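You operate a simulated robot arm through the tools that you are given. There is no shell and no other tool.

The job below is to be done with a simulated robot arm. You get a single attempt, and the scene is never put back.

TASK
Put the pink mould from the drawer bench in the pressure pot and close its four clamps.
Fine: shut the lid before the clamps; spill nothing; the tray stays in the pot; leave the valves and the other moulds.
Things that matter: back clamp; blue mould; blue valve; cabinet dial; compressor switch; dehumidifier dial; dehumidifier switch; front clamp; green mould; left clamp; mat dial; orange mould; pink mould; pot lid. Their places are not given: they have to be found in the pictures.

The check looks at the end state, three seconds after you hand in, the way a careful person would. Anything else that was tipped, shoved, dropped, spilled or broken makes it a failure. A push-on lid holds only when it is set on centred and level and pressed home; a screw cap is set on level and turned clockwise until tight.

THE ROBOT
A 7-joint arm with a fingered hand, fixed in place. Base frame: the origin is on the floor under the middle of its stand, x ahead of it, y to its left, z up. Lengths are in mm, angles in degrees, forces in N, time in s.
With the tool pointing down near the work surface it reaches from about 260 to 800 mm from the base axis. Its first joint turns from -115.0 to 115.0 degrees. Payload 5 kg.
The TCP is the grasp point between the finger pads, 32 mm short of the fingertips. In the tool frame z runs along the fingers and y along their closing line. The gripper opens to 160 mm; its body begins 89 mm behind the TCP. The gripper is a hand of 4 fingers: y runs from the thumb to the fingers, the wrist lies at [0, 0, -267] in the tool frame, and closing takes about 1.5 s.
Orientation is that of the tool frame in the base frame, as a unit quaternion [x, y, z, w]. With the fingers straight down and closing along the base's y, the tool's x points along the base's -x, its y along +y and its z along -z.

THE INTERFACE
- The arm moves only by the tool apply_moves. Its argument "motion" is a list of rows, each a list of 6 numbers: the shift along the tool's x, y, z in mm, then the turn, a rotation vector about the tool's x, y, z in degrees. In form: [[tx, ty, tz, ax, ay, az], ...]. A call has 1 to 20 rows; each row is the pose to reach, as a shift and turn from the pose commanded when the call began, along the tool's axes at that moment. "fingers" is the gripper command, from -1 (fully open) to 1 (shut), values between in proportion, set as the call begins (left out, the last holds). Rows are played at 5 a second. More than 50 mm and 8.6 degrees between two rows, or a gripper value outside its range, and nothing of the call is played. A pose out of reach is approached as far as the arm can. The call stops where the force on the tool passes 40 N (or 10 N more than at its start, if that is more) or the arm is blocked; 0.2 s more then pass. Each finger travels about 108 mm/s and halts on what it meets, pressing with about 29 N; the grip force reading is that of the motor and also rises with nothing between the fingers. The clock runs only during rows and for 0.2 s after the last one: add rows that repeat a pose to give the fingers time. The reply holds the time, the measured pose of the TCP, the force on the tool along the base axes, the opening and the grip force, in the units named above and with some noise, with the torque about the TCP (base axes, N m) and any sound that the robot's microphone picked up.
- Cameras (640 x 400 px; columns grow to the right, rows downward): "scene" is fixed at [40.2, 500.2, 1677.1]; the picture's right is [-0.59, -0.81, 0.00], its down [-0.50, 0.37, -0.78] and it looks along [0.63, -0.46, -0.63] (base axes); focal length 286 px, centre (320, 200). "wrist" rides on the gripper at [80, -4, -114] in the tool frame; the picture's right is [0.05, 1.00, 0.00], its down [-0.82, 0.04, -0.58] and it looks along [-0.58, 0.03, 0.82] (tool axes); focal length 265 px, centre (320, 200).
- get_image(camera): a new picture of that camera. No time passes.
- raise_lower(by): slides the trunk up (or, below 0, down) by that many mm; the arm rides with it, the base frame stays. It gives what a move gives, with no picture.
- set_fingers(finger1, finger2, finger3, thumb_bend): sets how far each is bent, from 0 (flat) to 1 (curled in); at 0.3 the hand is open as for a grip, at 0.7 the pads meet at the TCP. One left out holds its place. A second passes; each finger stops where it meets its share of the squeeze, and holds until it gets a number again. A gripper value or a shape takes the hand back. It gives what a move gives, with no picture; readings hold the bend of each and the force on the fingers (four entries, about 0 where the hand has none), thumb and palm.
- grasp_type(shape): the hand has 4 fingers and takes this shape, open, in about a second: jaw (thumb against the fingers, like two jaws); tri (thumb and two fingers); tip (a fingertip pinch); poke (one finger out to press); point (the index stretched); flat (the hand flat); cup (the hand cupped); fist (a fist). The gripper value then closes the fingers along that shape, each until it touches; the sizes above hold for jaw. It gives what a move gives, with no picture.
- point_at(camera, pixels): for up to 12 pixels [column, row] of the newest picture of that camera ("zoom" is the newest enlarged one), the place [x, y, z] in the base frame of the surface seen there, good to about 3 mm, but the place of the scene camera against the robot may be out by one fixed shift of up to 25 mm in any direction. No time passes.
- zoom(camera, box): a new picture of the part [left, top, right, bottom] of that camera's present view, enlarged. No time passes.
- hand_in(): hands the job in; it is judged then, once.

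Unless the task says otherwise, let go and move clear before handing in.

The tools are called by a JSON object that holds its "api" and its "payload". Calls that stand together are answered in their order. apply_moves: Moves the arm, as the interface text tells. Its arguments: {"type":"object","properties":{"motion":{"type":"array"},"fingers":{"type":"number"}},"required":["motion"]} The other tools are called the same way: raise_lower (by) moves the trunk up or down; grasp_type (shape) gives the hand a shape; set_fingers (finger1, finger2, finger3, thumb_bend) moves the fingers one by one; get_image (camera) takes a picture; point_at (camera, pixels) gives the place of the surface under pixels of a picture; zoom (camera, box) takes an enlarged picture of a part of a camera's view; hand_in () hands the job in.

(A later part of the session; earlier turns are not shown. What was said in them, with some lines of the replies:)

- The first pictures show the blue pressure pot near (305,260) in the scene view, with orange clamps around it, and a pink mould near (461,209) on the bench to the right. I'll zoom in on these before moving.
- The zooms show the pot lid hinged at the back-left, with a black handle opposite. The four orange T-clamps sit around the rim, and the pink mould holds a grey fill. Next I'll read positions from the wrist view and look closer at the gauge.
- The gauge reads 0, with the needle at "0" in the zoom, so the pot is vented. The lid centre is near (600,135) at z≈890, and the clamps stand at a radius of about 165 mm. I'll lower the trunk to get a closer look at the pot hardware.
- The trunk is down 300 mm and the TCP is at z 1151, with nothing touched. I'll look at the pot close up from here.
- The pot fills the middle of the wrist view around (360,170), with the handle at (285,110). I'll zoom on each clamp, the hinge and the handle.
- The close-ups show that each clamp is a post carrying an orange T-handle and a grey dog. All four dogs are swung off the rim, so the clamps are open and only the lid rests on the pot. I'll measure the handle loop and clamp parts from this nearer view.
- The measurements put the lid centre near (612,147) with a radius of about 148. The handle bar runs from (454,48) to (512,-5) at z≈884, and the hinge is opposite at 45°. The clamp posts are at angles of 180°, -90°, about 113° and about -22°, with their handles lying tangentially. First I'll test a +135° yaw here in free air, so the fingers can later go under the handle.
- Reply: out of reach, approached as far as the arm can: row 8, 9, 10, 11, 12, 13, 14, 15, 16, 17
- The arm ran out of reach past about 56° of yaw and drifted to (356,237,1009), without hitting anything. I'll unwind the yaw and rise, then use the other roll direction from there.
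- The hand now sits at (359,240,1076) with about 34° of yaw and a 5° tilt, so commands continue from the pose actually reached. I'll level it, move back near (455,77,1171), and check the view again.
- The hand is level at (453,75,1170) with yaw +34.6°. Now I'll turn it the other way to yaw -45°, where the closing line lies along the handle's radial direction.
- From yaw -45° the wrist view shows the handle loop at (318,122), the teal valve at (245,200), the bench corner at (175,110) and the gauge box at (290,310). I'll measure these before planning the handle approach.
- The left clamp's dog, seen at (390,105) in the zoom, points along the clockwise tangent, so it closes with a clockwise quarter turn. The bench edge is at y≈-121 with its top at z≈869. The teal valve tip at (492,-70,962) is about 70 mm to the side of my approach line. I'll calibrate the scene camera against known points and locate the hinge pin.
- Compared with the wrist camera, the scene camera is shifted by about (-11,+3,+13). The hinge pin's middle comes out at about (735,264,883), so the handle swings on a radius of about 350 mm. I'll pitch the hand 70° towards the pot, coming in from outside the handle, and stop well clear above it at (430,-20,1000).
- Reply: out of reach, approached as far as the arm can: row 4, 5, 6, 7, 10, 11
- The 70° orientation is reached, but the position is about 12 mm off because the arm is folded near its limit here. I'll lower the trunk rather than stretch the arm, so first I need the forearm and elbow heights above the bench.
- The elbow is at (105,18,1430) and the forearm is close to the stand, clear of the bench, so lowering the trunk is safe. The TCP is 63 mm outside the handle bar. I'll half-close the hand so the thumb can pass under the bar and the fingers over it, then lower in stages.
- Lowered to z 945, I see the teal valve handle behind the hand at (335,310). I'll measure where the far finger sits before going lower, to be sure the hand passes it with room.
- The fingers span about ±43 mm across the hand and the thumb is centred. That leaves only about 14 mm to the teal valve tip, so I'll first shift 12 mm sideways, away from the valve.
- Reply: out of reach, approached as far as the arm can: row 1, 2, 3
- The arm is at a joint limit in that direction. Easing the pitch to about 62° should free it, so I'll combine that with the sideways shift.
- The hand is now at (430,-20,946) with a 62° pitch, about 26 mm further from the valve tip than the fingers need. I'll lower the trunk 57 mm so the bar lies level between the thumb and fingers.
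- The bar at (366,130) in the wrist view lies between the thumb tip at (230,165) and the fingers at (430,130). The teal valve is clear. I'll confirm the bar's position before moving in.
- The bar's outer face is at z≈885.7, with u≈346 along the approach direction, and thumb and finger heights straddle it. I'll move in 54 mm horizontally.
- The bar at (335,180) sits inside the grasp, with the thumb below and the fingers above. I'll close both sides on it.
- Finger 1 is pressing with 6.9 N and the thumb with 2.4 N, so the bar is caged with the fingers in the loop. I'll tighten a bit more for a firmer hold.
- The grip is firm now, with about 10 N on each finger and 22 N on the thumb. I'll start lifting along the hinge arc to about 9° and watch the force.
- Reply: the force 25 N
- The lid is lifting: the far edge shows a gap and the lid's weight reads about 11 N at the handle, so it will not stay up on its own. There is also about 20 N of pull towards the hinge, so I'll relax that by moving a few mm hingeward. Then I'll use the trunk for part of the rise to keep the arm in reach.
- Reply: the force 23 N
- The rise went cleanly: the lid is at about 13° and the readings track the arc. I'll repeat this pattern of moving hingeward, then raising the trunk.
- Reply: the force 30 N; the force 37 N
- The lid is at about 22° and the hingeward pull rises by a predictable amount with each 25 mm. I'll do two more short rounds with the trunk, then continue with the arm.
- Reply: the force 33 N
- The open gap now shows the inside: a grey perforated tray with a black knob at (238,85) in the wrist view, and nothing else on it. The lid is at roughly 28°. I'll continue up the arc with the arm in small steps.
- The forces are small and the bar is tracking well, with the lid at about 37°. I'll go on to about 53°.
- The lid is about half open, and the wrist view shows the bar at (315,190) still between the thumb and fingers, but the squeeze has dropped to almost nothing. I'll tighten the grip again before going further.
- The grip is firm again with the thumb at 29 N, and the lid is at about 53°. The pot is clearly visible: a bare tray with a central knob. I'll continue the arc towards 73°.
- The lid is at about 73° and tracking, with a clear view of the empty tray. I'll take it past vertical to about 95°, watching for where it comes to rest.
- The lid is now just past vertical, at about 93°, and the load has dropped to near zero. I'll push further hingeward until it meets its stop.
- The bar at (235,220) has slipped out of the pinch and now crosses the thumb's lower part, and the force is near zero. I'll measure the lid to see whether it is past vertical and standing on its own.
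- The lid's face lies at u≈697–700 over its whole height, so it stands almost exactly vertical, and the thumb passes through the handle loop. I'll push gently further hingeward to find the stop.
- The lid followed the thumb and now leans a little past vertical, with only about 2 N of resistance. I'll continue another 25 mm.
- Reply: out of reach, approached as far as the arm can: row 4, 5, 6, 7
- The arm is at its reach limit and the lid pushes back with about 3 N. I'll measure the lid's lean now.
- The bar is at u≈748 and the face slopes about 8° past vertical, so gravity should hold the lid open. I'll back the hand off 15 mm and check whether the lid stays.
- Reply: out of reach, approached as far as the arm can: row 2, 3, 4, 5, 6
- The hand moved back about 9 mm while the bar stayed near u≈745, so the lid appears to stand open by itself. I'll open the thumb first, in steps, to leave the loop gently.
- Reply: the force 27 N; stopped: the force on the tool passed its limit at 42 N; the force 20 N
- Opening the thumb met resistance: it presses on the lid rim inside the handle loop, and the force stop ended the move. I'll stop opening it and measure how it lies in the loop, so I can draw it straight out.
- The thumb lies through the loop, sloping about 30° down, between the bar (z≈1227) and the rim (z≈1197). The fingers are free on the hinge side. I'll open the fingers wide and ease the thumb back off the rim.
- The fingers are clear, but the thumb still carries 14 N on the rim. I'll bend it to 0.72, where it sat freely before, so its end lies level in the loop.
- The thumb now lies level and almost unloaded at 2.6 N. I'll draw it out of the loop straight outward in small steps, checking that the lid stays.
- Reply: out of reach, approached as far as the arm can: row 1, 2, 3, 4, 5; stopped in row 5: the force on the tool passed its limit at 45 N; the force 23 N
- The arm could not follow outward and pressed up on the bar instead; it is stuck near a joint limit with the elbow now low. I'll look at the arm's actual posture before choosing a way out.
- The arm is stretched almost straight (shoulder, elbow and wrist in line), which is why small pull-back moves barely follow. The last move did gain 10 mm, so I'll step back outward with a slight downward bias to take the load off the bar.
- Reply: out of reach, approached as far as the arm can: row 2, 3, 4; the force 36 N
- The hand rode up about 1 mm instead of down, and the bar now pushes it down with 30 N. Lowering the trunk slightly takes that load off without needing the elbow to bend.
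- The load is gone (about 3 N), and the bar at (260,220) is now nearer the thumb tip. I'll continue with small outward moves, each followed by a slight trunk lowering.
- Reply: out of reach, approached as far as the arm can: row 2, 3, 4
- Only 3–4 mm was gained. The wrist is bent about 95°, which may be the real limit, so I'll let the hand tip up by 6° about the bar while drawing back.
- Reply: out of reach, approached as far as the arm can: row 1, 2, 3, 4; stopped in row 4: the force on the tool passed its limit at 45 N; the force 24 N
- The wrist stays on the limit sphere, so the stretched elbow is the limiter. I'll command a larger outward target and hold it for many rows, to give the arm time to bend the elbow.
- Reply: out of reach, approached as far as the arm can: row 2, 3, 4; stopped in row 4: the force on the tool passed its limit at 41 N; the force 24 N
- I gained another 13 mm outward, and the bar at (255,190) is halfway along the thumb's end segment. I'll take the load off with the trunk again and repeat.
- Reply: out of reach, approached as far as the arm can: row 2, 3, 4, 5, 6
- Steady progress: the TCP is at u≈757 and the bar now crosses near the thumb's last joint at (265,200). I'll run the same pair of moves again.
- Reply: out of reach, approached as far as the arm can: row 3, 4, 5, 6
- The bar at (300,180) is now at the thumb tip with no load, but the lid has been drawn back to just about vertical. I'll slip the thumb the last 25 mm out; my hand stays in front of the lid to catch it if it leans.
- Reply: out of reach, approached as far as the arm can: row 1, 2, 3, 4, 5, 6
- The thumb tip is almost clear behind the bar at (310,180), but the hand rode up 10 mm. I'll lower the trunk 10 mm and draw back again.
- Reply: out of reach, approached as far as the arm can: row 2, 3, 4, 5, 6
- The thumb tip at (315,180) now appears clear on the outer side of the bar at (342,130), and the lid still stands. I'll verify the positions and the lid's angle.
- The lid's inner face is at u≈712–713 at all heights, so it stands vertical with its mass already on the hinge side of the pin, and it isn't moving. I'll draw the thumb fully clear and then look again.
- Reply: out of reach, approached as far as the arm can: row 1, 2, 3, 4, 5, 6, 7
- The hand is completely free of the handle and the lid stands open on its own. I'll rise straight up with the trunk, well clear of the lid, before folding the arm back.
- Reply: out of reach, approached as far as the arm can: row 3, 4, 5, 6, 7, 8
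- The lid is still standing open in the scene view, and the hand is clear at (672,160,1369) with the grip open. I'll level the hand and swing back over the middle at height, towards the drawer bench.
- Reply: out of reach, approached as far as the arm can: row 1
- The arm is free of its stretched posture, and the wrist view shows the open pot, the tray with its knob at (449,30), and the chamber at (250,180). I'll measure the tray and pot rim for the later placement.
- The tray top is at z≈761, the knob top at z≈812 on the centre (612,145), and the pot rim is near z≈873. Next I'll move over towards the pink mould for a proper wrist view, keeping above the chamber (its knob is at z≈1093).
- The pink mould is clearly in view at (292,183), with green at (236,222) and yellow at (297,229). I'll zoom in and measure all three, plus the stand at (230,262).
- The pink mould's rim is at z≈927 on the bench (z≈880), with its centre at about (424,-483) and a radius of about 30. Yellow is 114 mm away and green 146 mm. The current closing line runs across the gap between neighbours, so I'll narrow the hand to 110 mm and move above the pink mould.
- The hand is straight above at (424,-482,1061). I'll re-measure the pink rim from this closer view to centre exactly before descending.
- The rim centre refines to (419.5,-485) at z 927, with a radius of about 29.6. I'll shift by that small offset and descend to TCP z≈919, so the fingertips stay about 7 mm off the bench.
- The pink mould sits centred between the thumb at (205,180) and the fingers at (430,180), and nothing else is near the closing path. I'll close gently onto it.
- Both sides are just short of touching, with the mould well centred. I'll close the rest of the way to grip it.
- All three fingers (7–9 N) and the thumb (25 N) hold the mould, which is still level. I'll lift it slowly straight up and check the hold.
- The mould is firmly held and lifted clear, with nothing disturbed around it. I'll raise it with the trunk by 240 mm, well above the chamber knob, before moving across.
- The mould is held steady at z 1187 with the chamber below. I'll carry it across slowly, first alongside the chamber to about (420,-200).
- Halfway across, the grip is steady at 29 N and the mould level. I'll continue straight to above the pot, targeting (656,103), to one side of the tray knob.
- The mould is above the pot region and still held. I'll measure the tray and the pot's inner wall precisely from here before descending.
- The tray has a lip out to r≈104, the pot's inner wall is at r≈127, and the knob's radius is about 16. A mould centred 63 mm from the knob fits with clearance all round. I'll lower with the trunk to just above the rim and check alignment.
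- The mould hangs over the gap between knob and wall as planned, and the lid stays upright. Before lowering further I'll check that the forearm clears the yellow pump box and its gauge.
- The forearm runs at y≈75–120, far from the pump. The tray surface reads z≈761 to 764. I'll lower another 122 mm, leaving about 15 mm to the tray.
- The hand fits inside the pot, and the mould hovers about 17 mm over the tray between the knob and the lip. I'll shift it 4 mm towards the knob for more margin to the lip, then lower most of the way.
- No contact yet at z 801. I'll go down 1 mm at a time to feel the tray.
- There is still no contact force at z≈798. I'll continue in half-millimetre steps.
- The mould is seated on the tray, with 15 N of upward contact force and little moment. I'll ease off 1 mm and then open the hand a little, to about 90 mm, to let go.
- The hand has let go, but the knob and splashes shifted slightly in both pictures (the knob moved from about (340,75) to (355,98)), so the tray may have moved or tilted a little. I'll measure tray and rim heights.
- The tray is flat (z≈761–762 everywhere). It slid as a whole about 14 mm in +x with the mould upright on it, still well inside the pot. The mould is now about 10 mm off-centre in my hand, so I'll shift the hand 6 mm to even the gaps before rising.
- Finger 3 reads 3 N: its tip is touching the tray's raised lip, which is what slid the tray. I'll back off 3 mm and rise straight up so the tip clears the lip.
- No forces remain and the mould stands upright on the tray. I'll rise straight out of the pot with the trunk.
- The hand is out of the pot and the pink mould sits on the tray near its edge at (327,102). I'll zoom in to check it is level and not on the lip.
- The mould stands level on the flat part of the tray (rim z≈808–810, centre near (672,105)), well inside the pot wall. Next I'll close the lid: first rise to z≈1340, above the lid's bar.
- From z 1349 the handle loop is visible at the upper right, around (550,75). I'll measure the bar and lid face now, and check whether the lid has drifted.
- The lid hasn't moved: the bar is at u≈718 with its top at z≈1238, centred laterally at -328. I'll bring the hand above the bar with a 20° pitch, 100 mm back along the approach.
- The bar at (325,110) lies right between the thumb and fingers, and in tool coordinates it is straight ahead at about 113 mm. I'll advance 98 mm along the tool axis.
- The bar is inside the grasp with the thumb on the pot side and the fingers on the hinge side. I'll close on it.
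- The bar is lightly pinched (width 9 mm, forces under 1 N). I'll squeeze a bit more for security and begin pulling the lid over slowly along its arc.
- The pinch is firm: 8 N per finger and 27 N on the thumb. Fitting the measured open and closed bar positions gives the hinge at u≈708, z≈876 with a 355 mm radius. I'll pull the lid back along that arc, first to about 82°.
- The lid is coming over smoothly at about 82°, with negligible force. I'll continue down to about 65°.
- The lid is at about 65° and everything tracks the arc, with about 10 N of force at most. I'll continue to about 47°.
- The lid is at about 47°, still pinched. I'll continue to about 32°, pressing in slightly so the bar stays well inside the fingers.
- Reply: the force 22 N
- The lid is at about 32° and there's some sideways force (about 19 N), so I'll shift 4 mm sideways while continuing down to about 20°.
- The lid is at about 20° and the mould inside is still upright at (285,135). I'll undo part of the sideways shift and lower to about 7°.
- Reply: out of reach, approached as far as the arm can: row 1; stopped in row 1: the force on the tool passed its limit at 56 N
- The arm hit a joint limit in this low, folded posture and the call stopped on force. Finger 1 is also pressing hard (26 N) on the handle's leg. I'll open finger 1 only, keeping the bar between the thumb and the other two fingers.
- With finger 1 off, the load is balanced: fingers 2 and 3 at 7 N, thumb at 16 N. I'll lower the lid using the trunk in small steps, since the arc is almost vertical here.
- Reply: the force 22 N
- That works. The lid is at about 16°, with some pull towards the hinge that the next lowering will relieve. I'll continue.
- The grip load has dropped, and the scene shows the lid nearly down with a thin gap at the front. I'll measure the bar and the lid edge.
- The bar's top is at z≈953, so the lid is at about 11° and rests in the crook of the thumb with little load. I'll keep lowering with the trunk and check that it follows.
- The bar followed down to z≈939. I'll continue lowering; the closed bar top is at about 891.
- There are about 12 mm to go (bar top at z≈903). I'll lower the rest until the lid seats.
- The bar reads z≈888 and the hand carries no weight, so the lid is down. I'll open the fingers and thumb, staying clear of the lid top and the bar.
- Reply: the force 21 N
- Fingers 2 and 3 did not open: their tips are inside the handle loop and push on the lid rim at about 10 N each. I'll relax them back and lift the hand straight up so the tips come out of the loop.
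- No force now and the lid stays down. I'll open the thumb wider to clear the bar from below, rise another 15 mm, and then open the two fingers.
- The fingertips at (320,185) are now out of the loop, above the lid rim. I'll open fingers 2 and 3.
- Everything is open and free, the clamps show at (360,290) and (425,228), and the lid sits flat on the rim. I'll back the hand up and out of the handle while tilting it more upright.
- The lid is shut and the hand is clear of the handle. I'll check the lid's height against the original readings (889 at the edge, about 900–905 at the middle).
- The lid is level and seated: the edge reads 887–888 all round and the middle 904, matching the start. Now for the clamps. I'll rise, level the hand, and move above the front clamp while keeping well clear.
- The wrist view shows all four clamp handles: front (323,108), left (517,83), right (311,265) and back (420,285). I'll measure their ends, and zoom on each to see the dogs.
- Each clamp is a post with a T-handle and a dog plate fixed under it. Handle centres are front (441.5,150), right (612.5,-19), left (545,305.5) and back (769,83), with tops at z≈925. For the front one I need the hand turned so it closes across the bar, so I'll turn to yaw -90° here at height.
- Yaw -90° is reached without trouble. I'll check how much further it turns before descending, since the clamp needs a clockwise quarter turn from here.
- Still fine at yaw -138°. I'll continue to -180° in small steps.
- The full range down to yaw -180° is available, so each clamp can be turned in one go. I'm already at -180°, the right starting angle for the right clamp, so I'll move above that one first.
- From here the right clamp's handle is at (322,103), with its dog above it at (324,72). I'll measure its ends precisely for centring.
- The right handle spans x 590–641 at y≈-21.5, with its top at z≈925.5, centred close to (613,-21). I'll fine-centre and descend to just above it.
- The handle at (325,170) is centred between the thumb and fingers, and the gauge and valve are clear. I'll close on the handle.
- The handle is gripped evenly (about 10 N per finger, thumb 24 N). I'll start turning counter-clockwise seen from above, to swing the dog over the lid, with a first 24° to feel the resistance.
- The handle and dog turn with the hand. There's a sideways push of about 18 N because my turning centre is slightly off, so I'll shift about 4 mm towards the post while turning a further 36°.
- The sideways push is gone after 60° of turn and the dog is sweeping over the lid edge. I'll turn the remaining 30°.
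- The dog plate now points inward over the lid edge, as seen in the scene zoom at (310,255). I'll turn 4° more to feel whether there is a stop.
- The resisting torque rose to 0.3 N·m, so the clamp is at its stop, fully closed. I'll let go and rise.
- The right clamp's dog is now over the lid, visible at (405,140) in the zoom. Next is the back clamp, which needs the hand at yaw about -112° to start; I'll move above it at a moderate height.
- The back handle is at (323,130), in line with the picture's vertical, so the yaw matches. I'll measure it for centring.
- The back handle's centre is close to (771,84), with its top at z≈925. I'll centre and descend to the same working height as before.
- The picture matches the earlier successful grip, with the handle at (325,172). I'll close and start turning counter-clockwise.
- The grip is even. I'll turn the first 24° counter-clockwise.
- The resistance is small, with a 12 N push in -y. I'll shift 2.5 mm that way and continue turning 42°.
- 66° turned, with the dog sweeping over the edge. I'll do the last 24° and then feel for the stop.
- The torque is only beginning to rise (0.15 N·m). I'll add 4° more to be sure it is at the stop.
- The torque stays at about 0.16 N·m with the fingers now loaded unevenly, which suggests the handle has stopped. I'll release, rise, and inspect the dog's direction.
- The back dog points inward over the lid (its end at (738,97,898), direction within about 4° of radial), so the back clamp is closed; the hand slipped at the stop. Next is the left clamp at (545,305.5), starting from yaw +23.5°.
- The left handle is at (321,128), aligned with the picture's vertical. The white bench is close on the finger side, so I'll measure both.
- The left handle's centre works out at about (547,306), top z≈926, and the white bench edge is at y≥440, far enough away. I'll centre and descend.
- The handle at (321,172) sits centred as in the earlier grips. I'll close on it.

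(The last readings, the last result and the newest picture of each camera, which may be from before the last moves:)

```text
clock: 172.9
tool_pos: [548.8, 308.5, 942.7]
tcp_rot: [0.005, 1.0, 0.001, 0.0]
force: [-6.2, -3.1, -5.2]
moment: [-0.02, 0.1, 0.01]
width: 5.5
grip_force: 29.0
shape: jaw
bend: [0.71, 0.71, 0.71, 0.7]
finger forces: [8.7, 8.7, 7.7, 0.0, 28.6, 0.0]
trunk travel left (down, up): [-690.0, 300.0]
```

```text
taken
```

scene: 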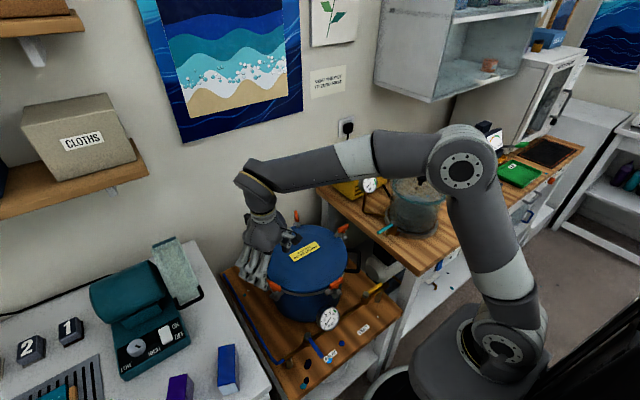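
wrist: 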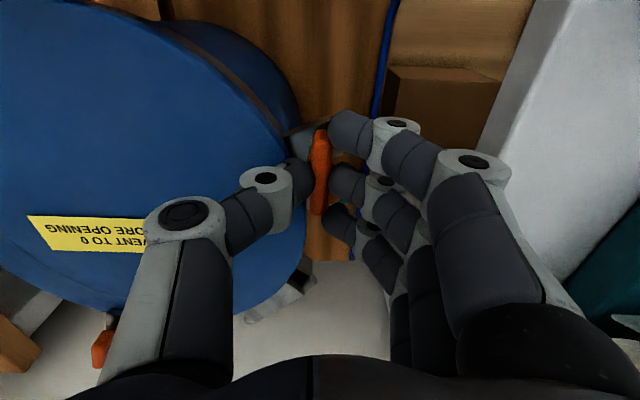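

Gripped and turned 24° clockwise with little resistance. I'll add a 1.5 mm correction and continue 42°.

{"api": "apply_moves", "payload": {"motion": [[0.8, -0.4, 0, 0, 0, 0], [1.5, -0.8, 0, 0, 0, 6], [1.5, -0.8, 0, 0, 0, 12], [1.5, -0.8, 0, 0, 0, 18], [1.5, -0.8, 0, 0, 0, 24], [1.5, -0.8, 0, 0, 0, 30], [1.5, -0.8, 0, 0, 0, 36], [1.5, -0.8, 0, 0, 0, 42], [1.5, -0.8, 0, 0, 0, 42]]}}

{"api": "get_image", "payload": {"camera": "wrist"}}

```text
clock: 174.9
tool_pos: [547.0, 308.3, 942.5]
tcp_rot: [0.362, 0.932, 0.001, 0.001]
force: [4.8, 6.9, -3.3]
moment: [0.15, -0.19, -0.03]
width: 5.1
grip_force: 28.9
shape: jaw
bend: [0.71, 0.71, 0.71, 0.7]
finger forces: [10.0, 11.4, 10.7, 0.0, 24.3, 0.1]
trunk travel left (down, up): [-690.0, 300.0]
```

```text
taken
```

wrist: 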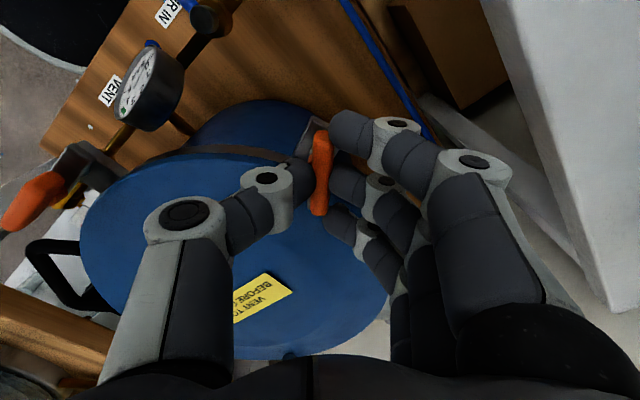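

66° done with forces under 10 N. I'll turn the last 24°, then 8° more to find the stop.

{"api": "apply_moves", "payload": {"motion": [[0, 0, 0, 0, 0, 6], [0, 0, 0, 0, 0, 12], [0, 0, 0, 0, 0, 18], [0, 0, 0, 0, 0, 24], [0, 0, 0, 0, 0, 24]]}}

{"api": "apply_moves", "payload": {"motion": [[0, 0, 0, 0, 0, 2], [0, 0, 0, 0, 0, 4], [0, 0, 0, 0, 0, 4]]}}

{"api": "apply_moves", "payload": {"motion": [[0, 0, 0, 0, 0, 2], [0, 0, 0, 0, 0, 4], [0, 0, 0, 0, 0, 4]]}}

{"api": "get_image", "payload": {"camera": "wrist"}}

```text
clock: 176.2
tool_pos: [546.3, 308.3, 940.6]
tcp_rot: [0.549, 0.836, 0.0, -0.001]
force: [4.0, 7.4, -1.9]
moment: [0.17, -0.13, -0.04]
width: 5.2
grip_force: 29.4
shape: jaw
bend: [0.71, 0.71, 0.71, 0.7]
finger forces: [10.8, 11.2, 10.2, 0.0, 24.8, 0.1]
trunk travel left (down, up): [-690.0, 300.0]
```

```text
clock: 176.9
tool_pos: [546.9, 307.8, 943.2]
tcp_rot: [0.577, 0.817, 0.0, 0.0]
force: [4.0, 6.4, -7.6]
moment: [0.04, -0.2, 0.26]
width: 5.3
grip_force: 28.7
shape: jaw
bend: [0.71, 0.71, 0.71, 0.7]
finger forces: [8.9, 11.0, 10.4, 0.0, 24.2, 0.1]
trunk travel left (down, up): [-690.0, 300.0]
```

```text
clock: 177.8
tool_pos: [546.7, 309.7, 941.2]
tcp_rot: [0.605, 0.796, 0.0, 0.0]
force: [1.7, 7.9, -8.2]
moment: [0.05, -0.17, 0.43]
width: 5.1
grip_force: 28.9
shape: jaw
bend: [0.71, 0.7, 0.7, 0.7]
finger forces: [8.4, 12.0, 10.5, 0.0, 25.6, 0.0]
trunk travel left (down, up): [-690.0, 300.0]
```

```text
taken
```

wrist: 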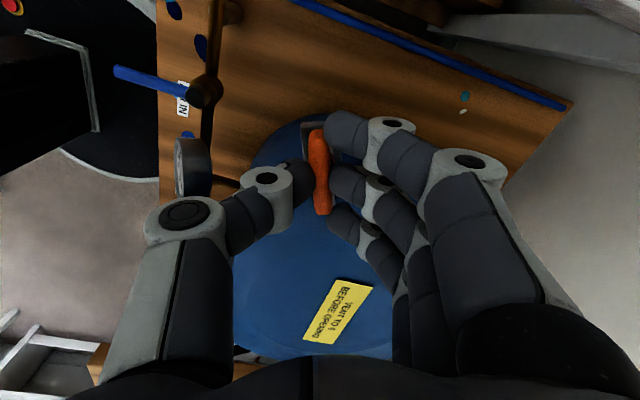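

The torque climbed to 0.43 N·m, so the left clamp is at its stop. I'll release, rise, and check it.

{"api": "apply_moves", "payload": {"motion": [[0, 0, 0, 0, 0, 0], [0, 0, 0, 0, 0, 0], [0, 0, 0, 0, 0, 0], [0, 0, 0, 0, 0, 0], [0, 0, -10, 0, 0, 0], [0, 0, -35, 0, 0, 0], [0, 0, -70, 0, 0, 0], [0, 0, -100, 0, 0, 0], [0, 0, -100, 0, 0, 0]], "fingers": -0.4}}

{"api": "get_image", "payload": {"camera": "wrist"}}

{"api": "zoom", "payload": {"camera": "scene", "box": [230, 190, 390, 320]}}

```text
clock: 179.8
tool_pos: [547.2, 308.6, 1041.4]
tcp_rot: [0.605, 0.796, 0.001, -0.001]
force: [0.0, 0.3, 0.2]
moment: [0.0, 0.02, 0.01]
width: 111.4
grip_force: 0.0
shape: jaw
bend: [0.67, 0.67, 0.67, 0.63]
finger forces: [0.0, 0.0, 0.0, 0.0, 0.1, 0.2]
trunk travel left (down, up): [-690.0, 300.0]
```

```text
taken
```

wrist: 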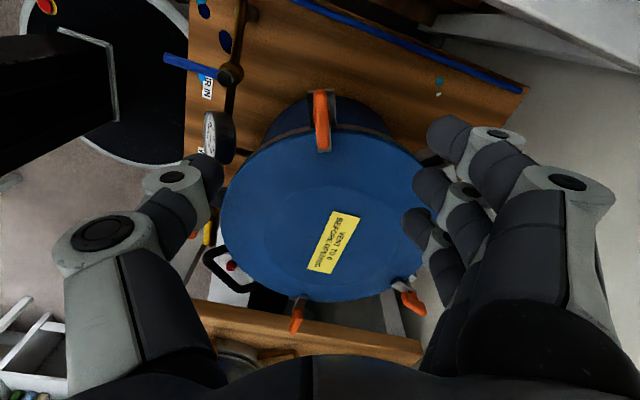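

```text
3.08 times, centred on (310, 255) of scene
```

zoom: 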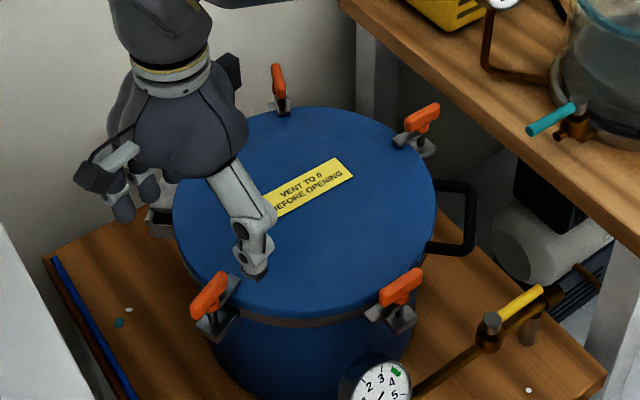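

The left handle is now radial over the lid at (210,295) in the scene zoom. The last one is the front clamp; I'll move above it with yaw -90°.

{"api": "apply_moves", "payload": {"motion": [[-25, -29, 0, 0, 0, 3.1], [-50, -58, 0, 0, 0, 6.2], [-75, -87, 0, 0, 0, 9.3], [-100, -115, 0, 0, 0, 12.4], [-124.5, -144.3, 0, 0, 0, 15.5], [-124.5, -144.3, 0, 0, 0, 15.5]]}}

{"api": "get_image", "payload": {"camera": "wrist"}}

```text
clock: 181.2
tool_pos: [440.7, 148.1, 1040.9]
tcp_rot: [0.707, 0.707, 0.0, -0.001]
force: [-0.5, 0.8, 0.8]
moment: [0.01, -0.03, 0.04]
width: 111.7
grip_force: 0.0
shape: jaw
bend: [0.67, 0.67, 0.67, 0.63]
finger forces: [0.0, 0.1, 0.0, 0.0, 0.0, 0.0]
trunk travel left (down, up): [-690.0, 300.0]
```

```text
taken
```

wrist: 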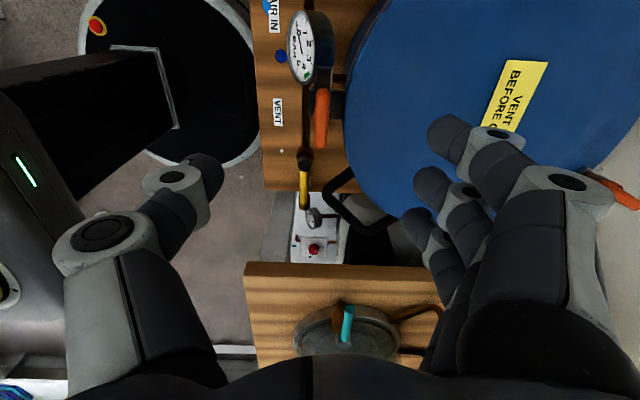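

The front handle is at (322,118), in line with the picture. I'll measure it for centring.

{"api": "point_at", "payload": {"camera": "wrist", "pixels": [[322, 95], [322, 118], [321, 142], [325, 75], [310, 60], [340, 100]]}}

{"api": "zoom", "payload": {"camera": "wrist", "box": [270, 50, 380, 170]}}

```text
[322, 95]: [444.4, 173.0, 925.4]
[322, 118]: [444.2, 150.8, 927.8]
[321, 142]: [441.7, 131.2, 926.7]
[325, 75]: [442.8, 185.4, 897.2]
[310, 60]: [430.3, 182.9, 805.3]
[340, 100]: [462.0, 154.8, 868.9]
```

```text
3.33 times, centred on (325, 110) of wrist
```

zoom: 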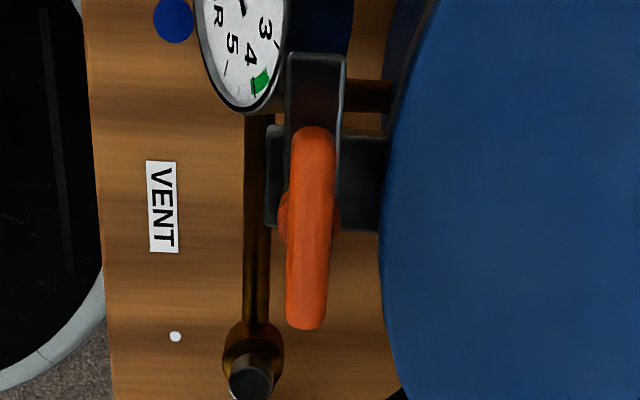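

The front handle's centre is at about (443,148), top z≈926. I'll shift 2.3 mm and descend to the working height.

{"api": "apply_moves", "payload": {"motion": [[0, 1, 20, 0, 0, 0], [0, 2.3, 45, 0, 0, 0], [0, 2.3, 70, 0, 0, 0], [0, 2.3, 88, 0, 0, 0], [0, 2.3, 99.5, 0, 0, 0], [0, 2.3, 99.5, 0, 0, 0]]}}

{"api": "get_image", "payload": {"camera": "wrist"}}

```text
clock: 182.6
tool_pos: [445.1, 147.9, 939.9]
tcp_rot: [0.707, 0.707, 0.0, 0.0]
force: [-0.4, -0.2, 0.7]
moment: [0.0, -0.03, 0.01]
width: 111.4
grip_force: 0.0
shape: jaw
bend: [0.67, 0.67, 0.67, 0.63]
finger forces: [0.1, 0.0, 0.0, 0.0, 0.1, 0.0]
trunk travel left (down, up): [-690.0, 300.0]
```

```text
taken
```

wrist: 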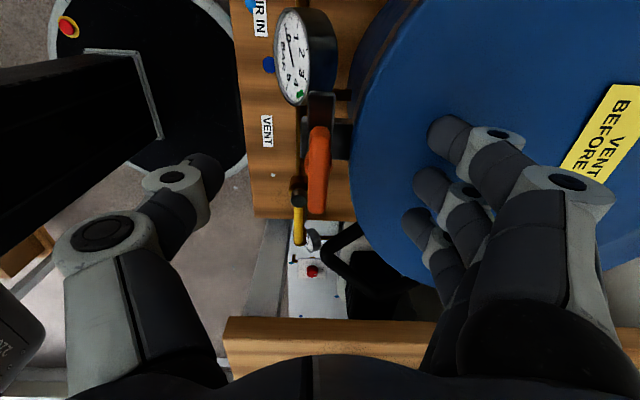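

Centred as before, with the fingertips above the lid surface. I'll close and turn the first 24° clockwise.

{"api": "apply_moves", "payload": {"motion": [[0, 0, 0, 0, 0, 0], [0, 0, 0, 0, 0, 0], [0, 0, 0, 0, 0, 0], [0, 0, 0, 0, 0, 0], [0, 0, 0, 0, 0, 0], [0, 0, 0, 0, 0, 0], [0, 0, 0, 0, 0, 0]], "fingers": 0.95}}

{"api": "get_image", "payload": {"camera": "wrist"}}

{"api": "apply_moves", "payload": {"motion": [[0, 0, 0, 0, 0, 6], [0, 0, 0, 0, 0, 12], [0, 0, 0, 0, 0, 18], [0, 0, 0, 0, 0, 24], [0, 0, 0, 0, 0, 24]]}}

```text
clock: 184.2
tool_pos: [443.2, 147.4, 940.2]
tcp_rot: [0.707, 0.707, 0.0, -0.001]
force: [-3.4, -0.5, -4.6]
moment: [-0.02, 0.02, -0.06]
width: 5.4
grip_force: 29.0
shape: jaw
bend: [0.71, 0.71, 0.7, 0.7]
finger forces: [8.1, 8.2, 6.7, 0.1, 26.6, 0.0]
trunk travel left (down, up): [-690.0, 300.0]
```

```text
taken
```

wrist: 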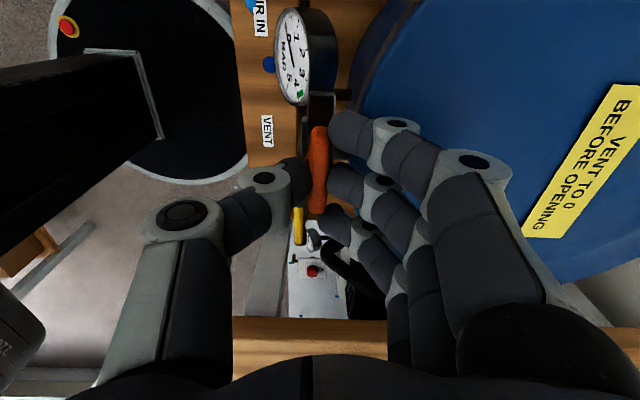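

```text
clock: 185.3
tool_pos: [442.8, 147.9, 941.8]
tcp_rot: [0.839, 0.544, 0.0, -0.001]
force: [-6.2, -9.3, -11.3]
moment: [-0.26, 0.05, 0.05]
width: 4.8
grip_force: 29.6
shape: jaw
bend: [0.71, 0.71, 0.7, 0.7]
finger forces: [7.8, 8.0, 9.8, 0.1, 26.3, 0.0]
trunk travel left (down, up): [-690.0, 300.0]
```

Turning well. There's a small push of about 11 N sideways, so I'll shift about 2.5 mm and continue 42°.

{"api": "apply_moves", "payload": {"motion": [[-1.2, -0.3, 0, 0, 0, 0], [-2.4, -0.5, 0, 0, 0, 6], [-2.4, -0.5, 0, 0, 0, 12], [-2.4, -0.5, 0, 0, 0, 18], [-2.4, -0.5, 0, 0, 0, 24], [-2.4, -0.5, 0, 0, 0, 30], [-2.4, -0.5, 0, 0, 0, 36], [-2.4, -0.5, 0, 0, 0, 42], [-2.4, -0.5, 0, 0, 0, 42]]}}

{"api": "apply_moves", "payload": {"motion": [[0, 0, 0, 0, 0, 6], [0, 0, 0, 0, 0, 12], [0, 0, 0, 0, 0, 18], [0, 0, 0, 0, 0, 24], [0, 0, 0, 0, 0, 24]]}}

{"api": "get_image", "payload": {"camera": "wrist"}}

```text
clock: 187.3
tool_pos: [442.3, 147.1, 941.8]
tcp_rot: [0.978, 0.208, -0.001, -0.001]
force: [-9.8, 6.2, -24.3]
moment: [0.05, 0.18, 0.07]
width: 3.5
grip_force: 29.2
shape: jaw
bend: [0.71, 0.7, 0.7, 0.7]
finger forces: [5.7, 6.7, 7.8, 0.0, 27.3, 0.0]
trunk travel left (down, up): [-690.0, 300.0]
```

```text
clock: 188.6
tool_pos: [440.4, 147.9, 942.1]
tcp_rot: [1.0, -0.001, -0.001, 0.001]
force: [-13.8, 11.6, -24.2]
moment: [0.21, 0.24, 0.04]
width: 3.5
grip_force: 29.1
shape: jaw
bend: [0.71, 0.7, 0.7, 0.7]
finger forces: [5.5, 6.3, 9.3, 0.1, 29.5, 0.1]
trunk travel left (down, up): [-690.0, 300.0]
```

```text
taken
```

wrist: 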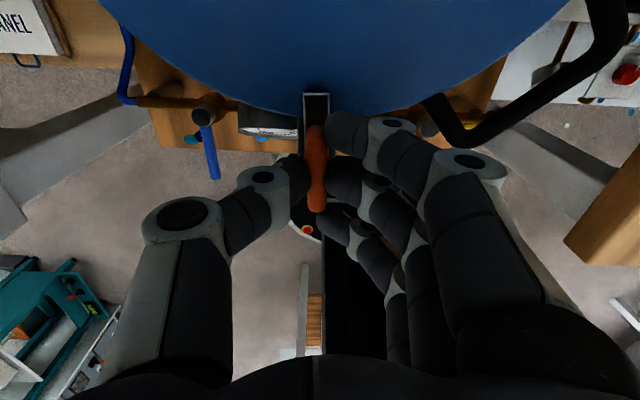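

The dog points inward over the lid at (316,105) in the picture. There's a 24 N downward pull on the hand, so I'll lower 3 mm and turn a little more to feel the stop.

{"api": "apply_moves", "payload": {"motion": [[0, 0, 1.5, 0, 0, 0], [0, 0, 3, 0, 0, 2], [0, 0, 3, 0, 0, 4], [0, 0, 3, 0, 0, 4]]}}

{"api": "apply_moves", "payload": {"motion": [[0, 0, 0, 0, 0, 2], [0, 0, 0, 0, 0, 4], [0, 0, 0, 0, 0, 4]]}}

```text
clock: 189.6
tool_pos: [440.3, 147.1, 940.6]
tcp_rot: [0.999, -0.036, 0.002, -0.001]
force: [-16.6, 13.5, 9.7]
moment: [0.28, 0.35, 0.11]
width: 4.9
grip_force: 28.7
shape: jaw
bend: [0.71, 0.71, 0.7, 0.7]
finger forces: [6.2, 8.3, 11.6, 0.0, 35.9, 0.0]
trunk travel left (down, up): [-690.0, 300.0]
```

```text
clock: 190.3
tool_pos: [441.5, 146.4, 941.0]
tcp_rot: [0.998, -0.07, 0.001, 0.001]
force: [-12.0, 14.0, 7.5]
moment: [0.33, 0.26, 0.23]
width: 4.7
grip_force: 28.5
shape: jaw
bend: [0.71, 0.71, 0.7, 0.7]
finger forces: [4.8, 9.8, 8.4, 0.0, 36.2, 0.0]
trunk travel left (down, up): [-690.0, 300.0]
```

The torque rose to 0.23 N·m with uneven finger loads, which shows the stop. I'll release, rise, and inspect all four clamps.

{"api": "apply_moves", "payload": {"motion": [[0, 0, 0, 0, 0, 0], [0, 0, 0, 0, 0, 0], [0, 0, 0, 0, 0, 0], [0, 0, 0, 0, 0, 0], [0, 0, -10, 0, 0, 0], [0, 0, -35, 0, 0, 0], [0, 0, -70, 0, 0, 0], [0, 0, -110, 0, 0, 0], [0, 0, -150, 0, 0, 0], [0, 0, -150, 0, 0, 0]], "fingers": -0.4}}

{"api": "get_image", "payload": {"camera": "wrist"}}

{"api": "get_image", "payload": {"camera": "scene"}}

{"api": "zoom", "payload": {"camera": "scene", "box": [240, 200, 370, 320]}}

```text
clock: 192.6
tool_pos: [442.3, 143.6, 1087.2]
tcp_rot: [0.997, -0.071, 0.0, -0.001]
force: [0.0, 0.2, -0.7]
moment: [-0.02, 0.02, 0.03]
width: 111.6
grip_force: 0.0
shape: jaw
bend: [0.67, 0.67, 0.67, 0.63]
finger forces: [0.0, 0.1, 0.0, 0.0, 0.0, 0.1]
trunk travel left (down, up): [-690.0, 300.0]
```

```text
taken
```

wrist: 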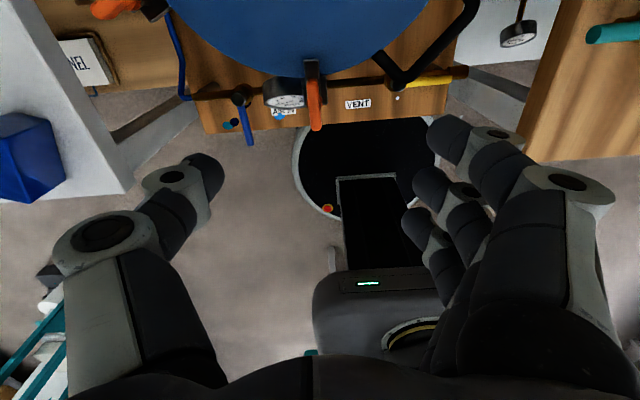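

```text
taken
```

scene: 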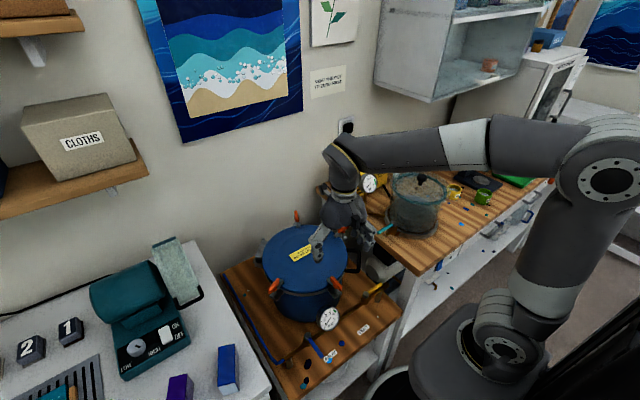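

```text
3.33 times, centred on (305, 260) of scene
```

zoom: 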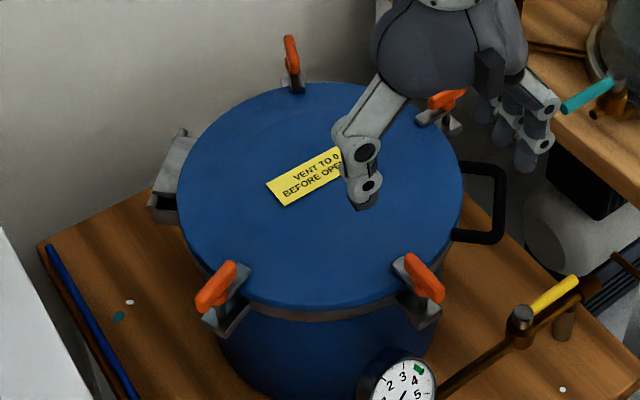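

All four handles now point radially over the lid in the scene zoom. I'll rise, unwind the hand to a neutral yaw, and take a last overview from above to verify each dog.

{"api": "apply_moves", "payload": {"motion": [[0, 0, -10, 0, 0, -8], [0, 0, -20, 0, 0, -16], [0, 0, -30, 0, 0, -24], [0, 0, -40, 0, 0, -32], [0, 0, -50, 0, 0, -40], [0, 0, -60, 0, 0, -48], [0, 0, -70, 0, 0, -56], [0, 0, -80, 0, 0, -64], [0, 0, -90, 0, 0, -72], [0, 0, -100, 0, 0, -80], [0, 0, -110, 0, 0, -88], [0, 0, -120, 0, 0, -96], [0, 0, -120, 0, 0, -104], [0, 0, -120, 0, 0, -112], [0, 0, -120, 0, 0, -120], [0, 0, -120, 0, 0, -128], [0, 0, -120, 0, 0, -136], [0, 0, -120, 0, 0, -143], [0, 0, -120, 0, 0, -143]]}}

{"api": "get_image", "payload": {"camera": "wrist"}}

{"api": "get_image", "payload": {"camera": "scene"}}

```text
clock: 196.6
tool_pos: [441.2, 148.1, 1208.7]
tcp_rot: [0.383, 0.924, 0.0, -0.001]
force: [0.2, -0.6, 0.0]
moment: [-0.04, 0.01, -0.04]
width: 111.7
grip_force: 0.0
shape: jaw
bend: [0.67, 0.67, 0.67, 0.63]
finger forces: [0.0, 0.1, 0.1, 0.0, 0.1, 0.1]
trunk travel left (down, up): [-690.0, 300.0]
```

```text
taken
```

wrist: 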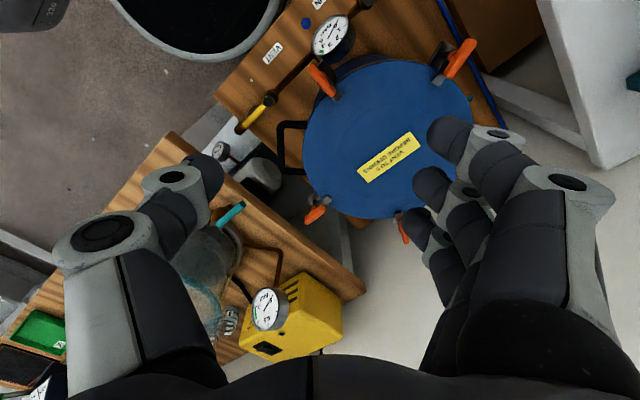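

```text
taken
```

scene: 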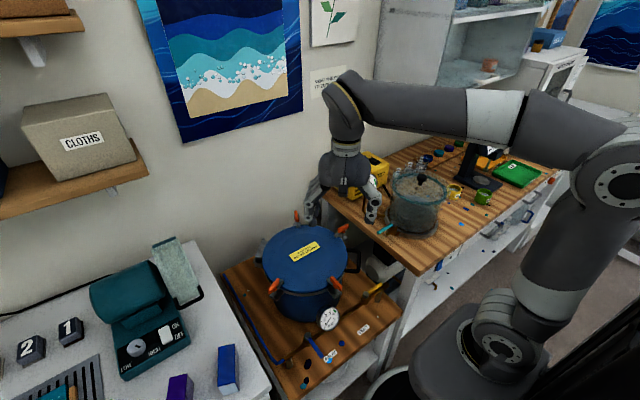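

{"api": "zoom", "payload": {"camera": "wrist", "box": [290, 40, 490, 240]}}

{"api": "point_at", "payload": {"camera": "wrist", "pixels": [[313, 70], [322, 78], [333, 92], [472, 45], [460, 58], [447, 72], [307, 221], [316, 214], [325, 206], [405, 240], [401, 228], [398, 216]]}}

{"api": "zoom", "payload": {"camera": "wrist", "box": [300, 50, 360, 110]}}

{"api": "zoom", "payload": {"camera": "wrist", "box": [420, 20, 490, 100]}}

{"api": "zoom", "payload": {"camera": "wrist", "box": [290, 180, 430, 260]}}

```text
2.00 times, centred on (390, 140) of wrist
```

zoom: 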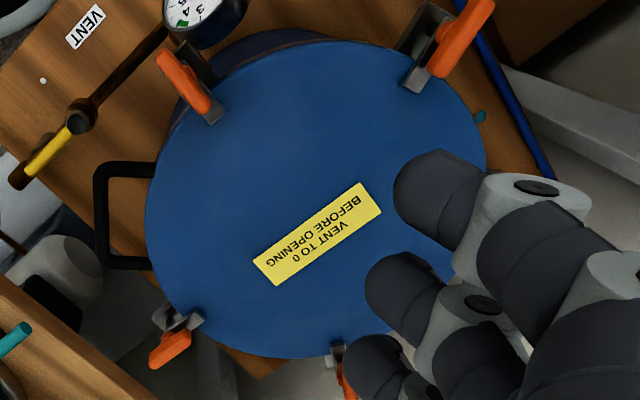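

```text
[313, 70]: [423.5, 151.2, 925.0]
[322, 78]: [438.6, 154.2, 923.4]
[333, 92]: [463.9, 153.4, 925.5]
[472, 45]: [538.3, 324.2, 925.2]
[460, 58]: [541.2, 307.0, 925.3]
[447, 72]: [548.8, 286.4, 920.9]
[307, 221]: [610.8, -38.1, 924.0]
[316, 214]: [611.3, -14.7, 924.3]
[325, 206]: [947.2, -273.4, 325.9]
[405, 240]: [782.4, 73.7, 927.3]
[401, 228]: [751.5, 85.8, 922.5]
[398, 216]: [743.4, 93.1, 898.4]
```

```text
6.67 times, centred on (330, 80) of wrist
```

zoom: 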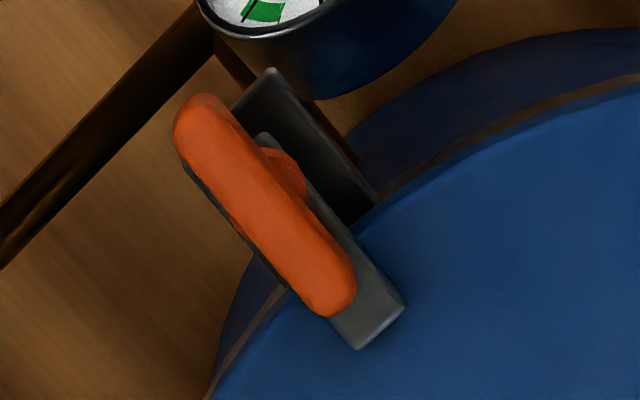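

```text
5.00 times, centred on (455, 60) of wrist
```

zoom: 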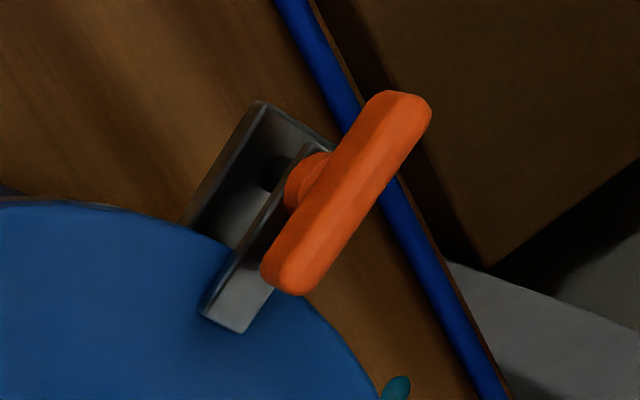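

```text
4.57 times, centred on (360, 220) of wrist
```

zoom: 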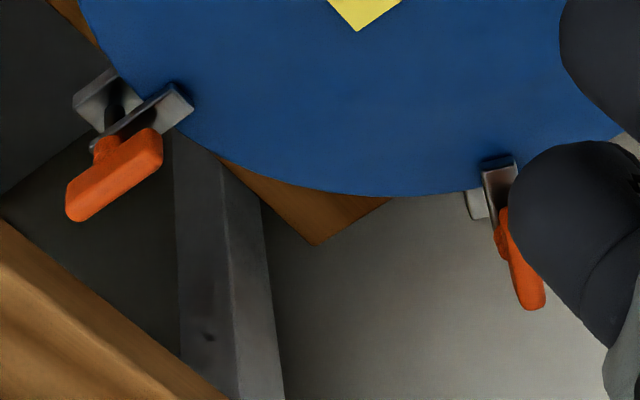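

All four dogs lie over the lid. Handle directions compute to about radial: left -67.5°, right 89°, back 159°, front -4°. I'll do a last check on the valves and the other moulds before handing in.

{"api": "point_at", "payload": {"camera": "wrist", "pixels": [[242, 206], [222, 225], [238, 130], [265, 100], [330, 35], [385, 120], [345, 90], [440, 180]]}}

{"api": "zoom", "payload": {"camera": "scene", "box": [360, 130, 560, 260]}}

{"api": "zoom", "payload": {"camera": "scene", "box": [210, 200, 410, 360]}}

```text
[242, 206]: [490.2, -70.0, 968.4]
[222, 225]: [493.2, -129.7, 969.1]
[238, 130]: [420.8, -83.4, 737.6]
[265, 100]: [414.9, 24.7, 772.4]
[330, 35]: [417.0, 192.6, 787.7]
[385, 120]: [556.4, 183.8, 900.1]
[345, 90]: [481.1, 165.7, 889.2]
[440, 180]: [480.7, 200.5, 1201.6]
```

```text
3.08 times, centred on (460, 195) of scene
```

zoom: 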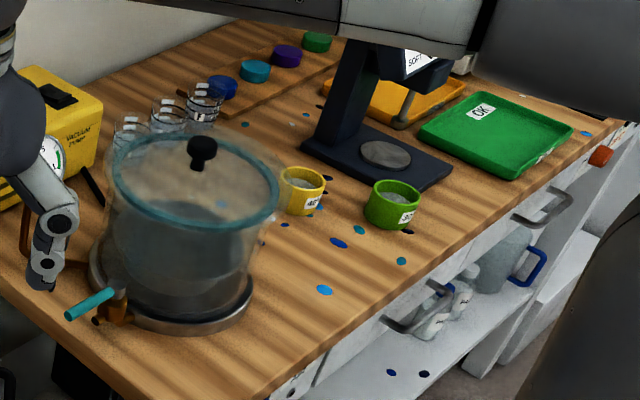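

```text
2.50 times, centred on (310, 280) of scene
```

zoom: 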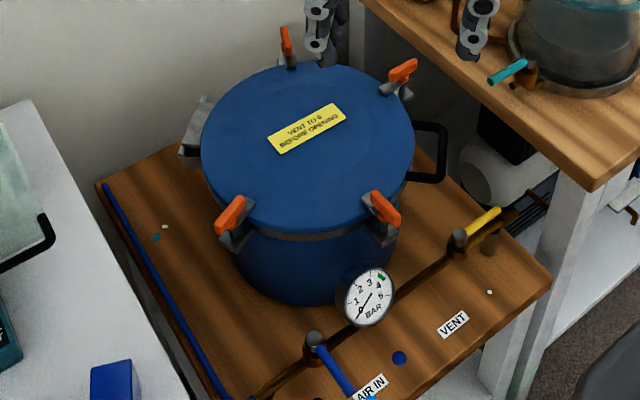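

The teal valve is where it was (tip (490,-70,968)). The vent and air valves look the same, and the gauge still reads 0. The yellow and green moulds stand untouched. The lid is shut, all four clamps are over it, and the hand is clear at z 1208, so I'm handing in.

{"api": "hand_in", "payload": {}}

```text
The job is handed in.
```

The job is handed in: the pink mould is on the tray in the pressure pot, the lid is shut, and all four clamps are closed. No result from the check has come back.

- **Mould:** it was upright and level on the tray before I closed the lid. I saw no spill, but its contents can't be seen with the lid on.
- **Tray:** it is still in the pot, but it slid about 14 mm sideways when a fingertip touched its raised lip. It stayed flat and clear of the pot wall.
- **Lid and clamps:** the lid sits at the same height as at the start. It was shut before any clamp was turned, and each clamp was turned to its stop, with its plate over the lid edge.
- **Everything else:** the teal, vent and air valves and the yellow and green moulds are where they were. The pot gauge still reads 0.
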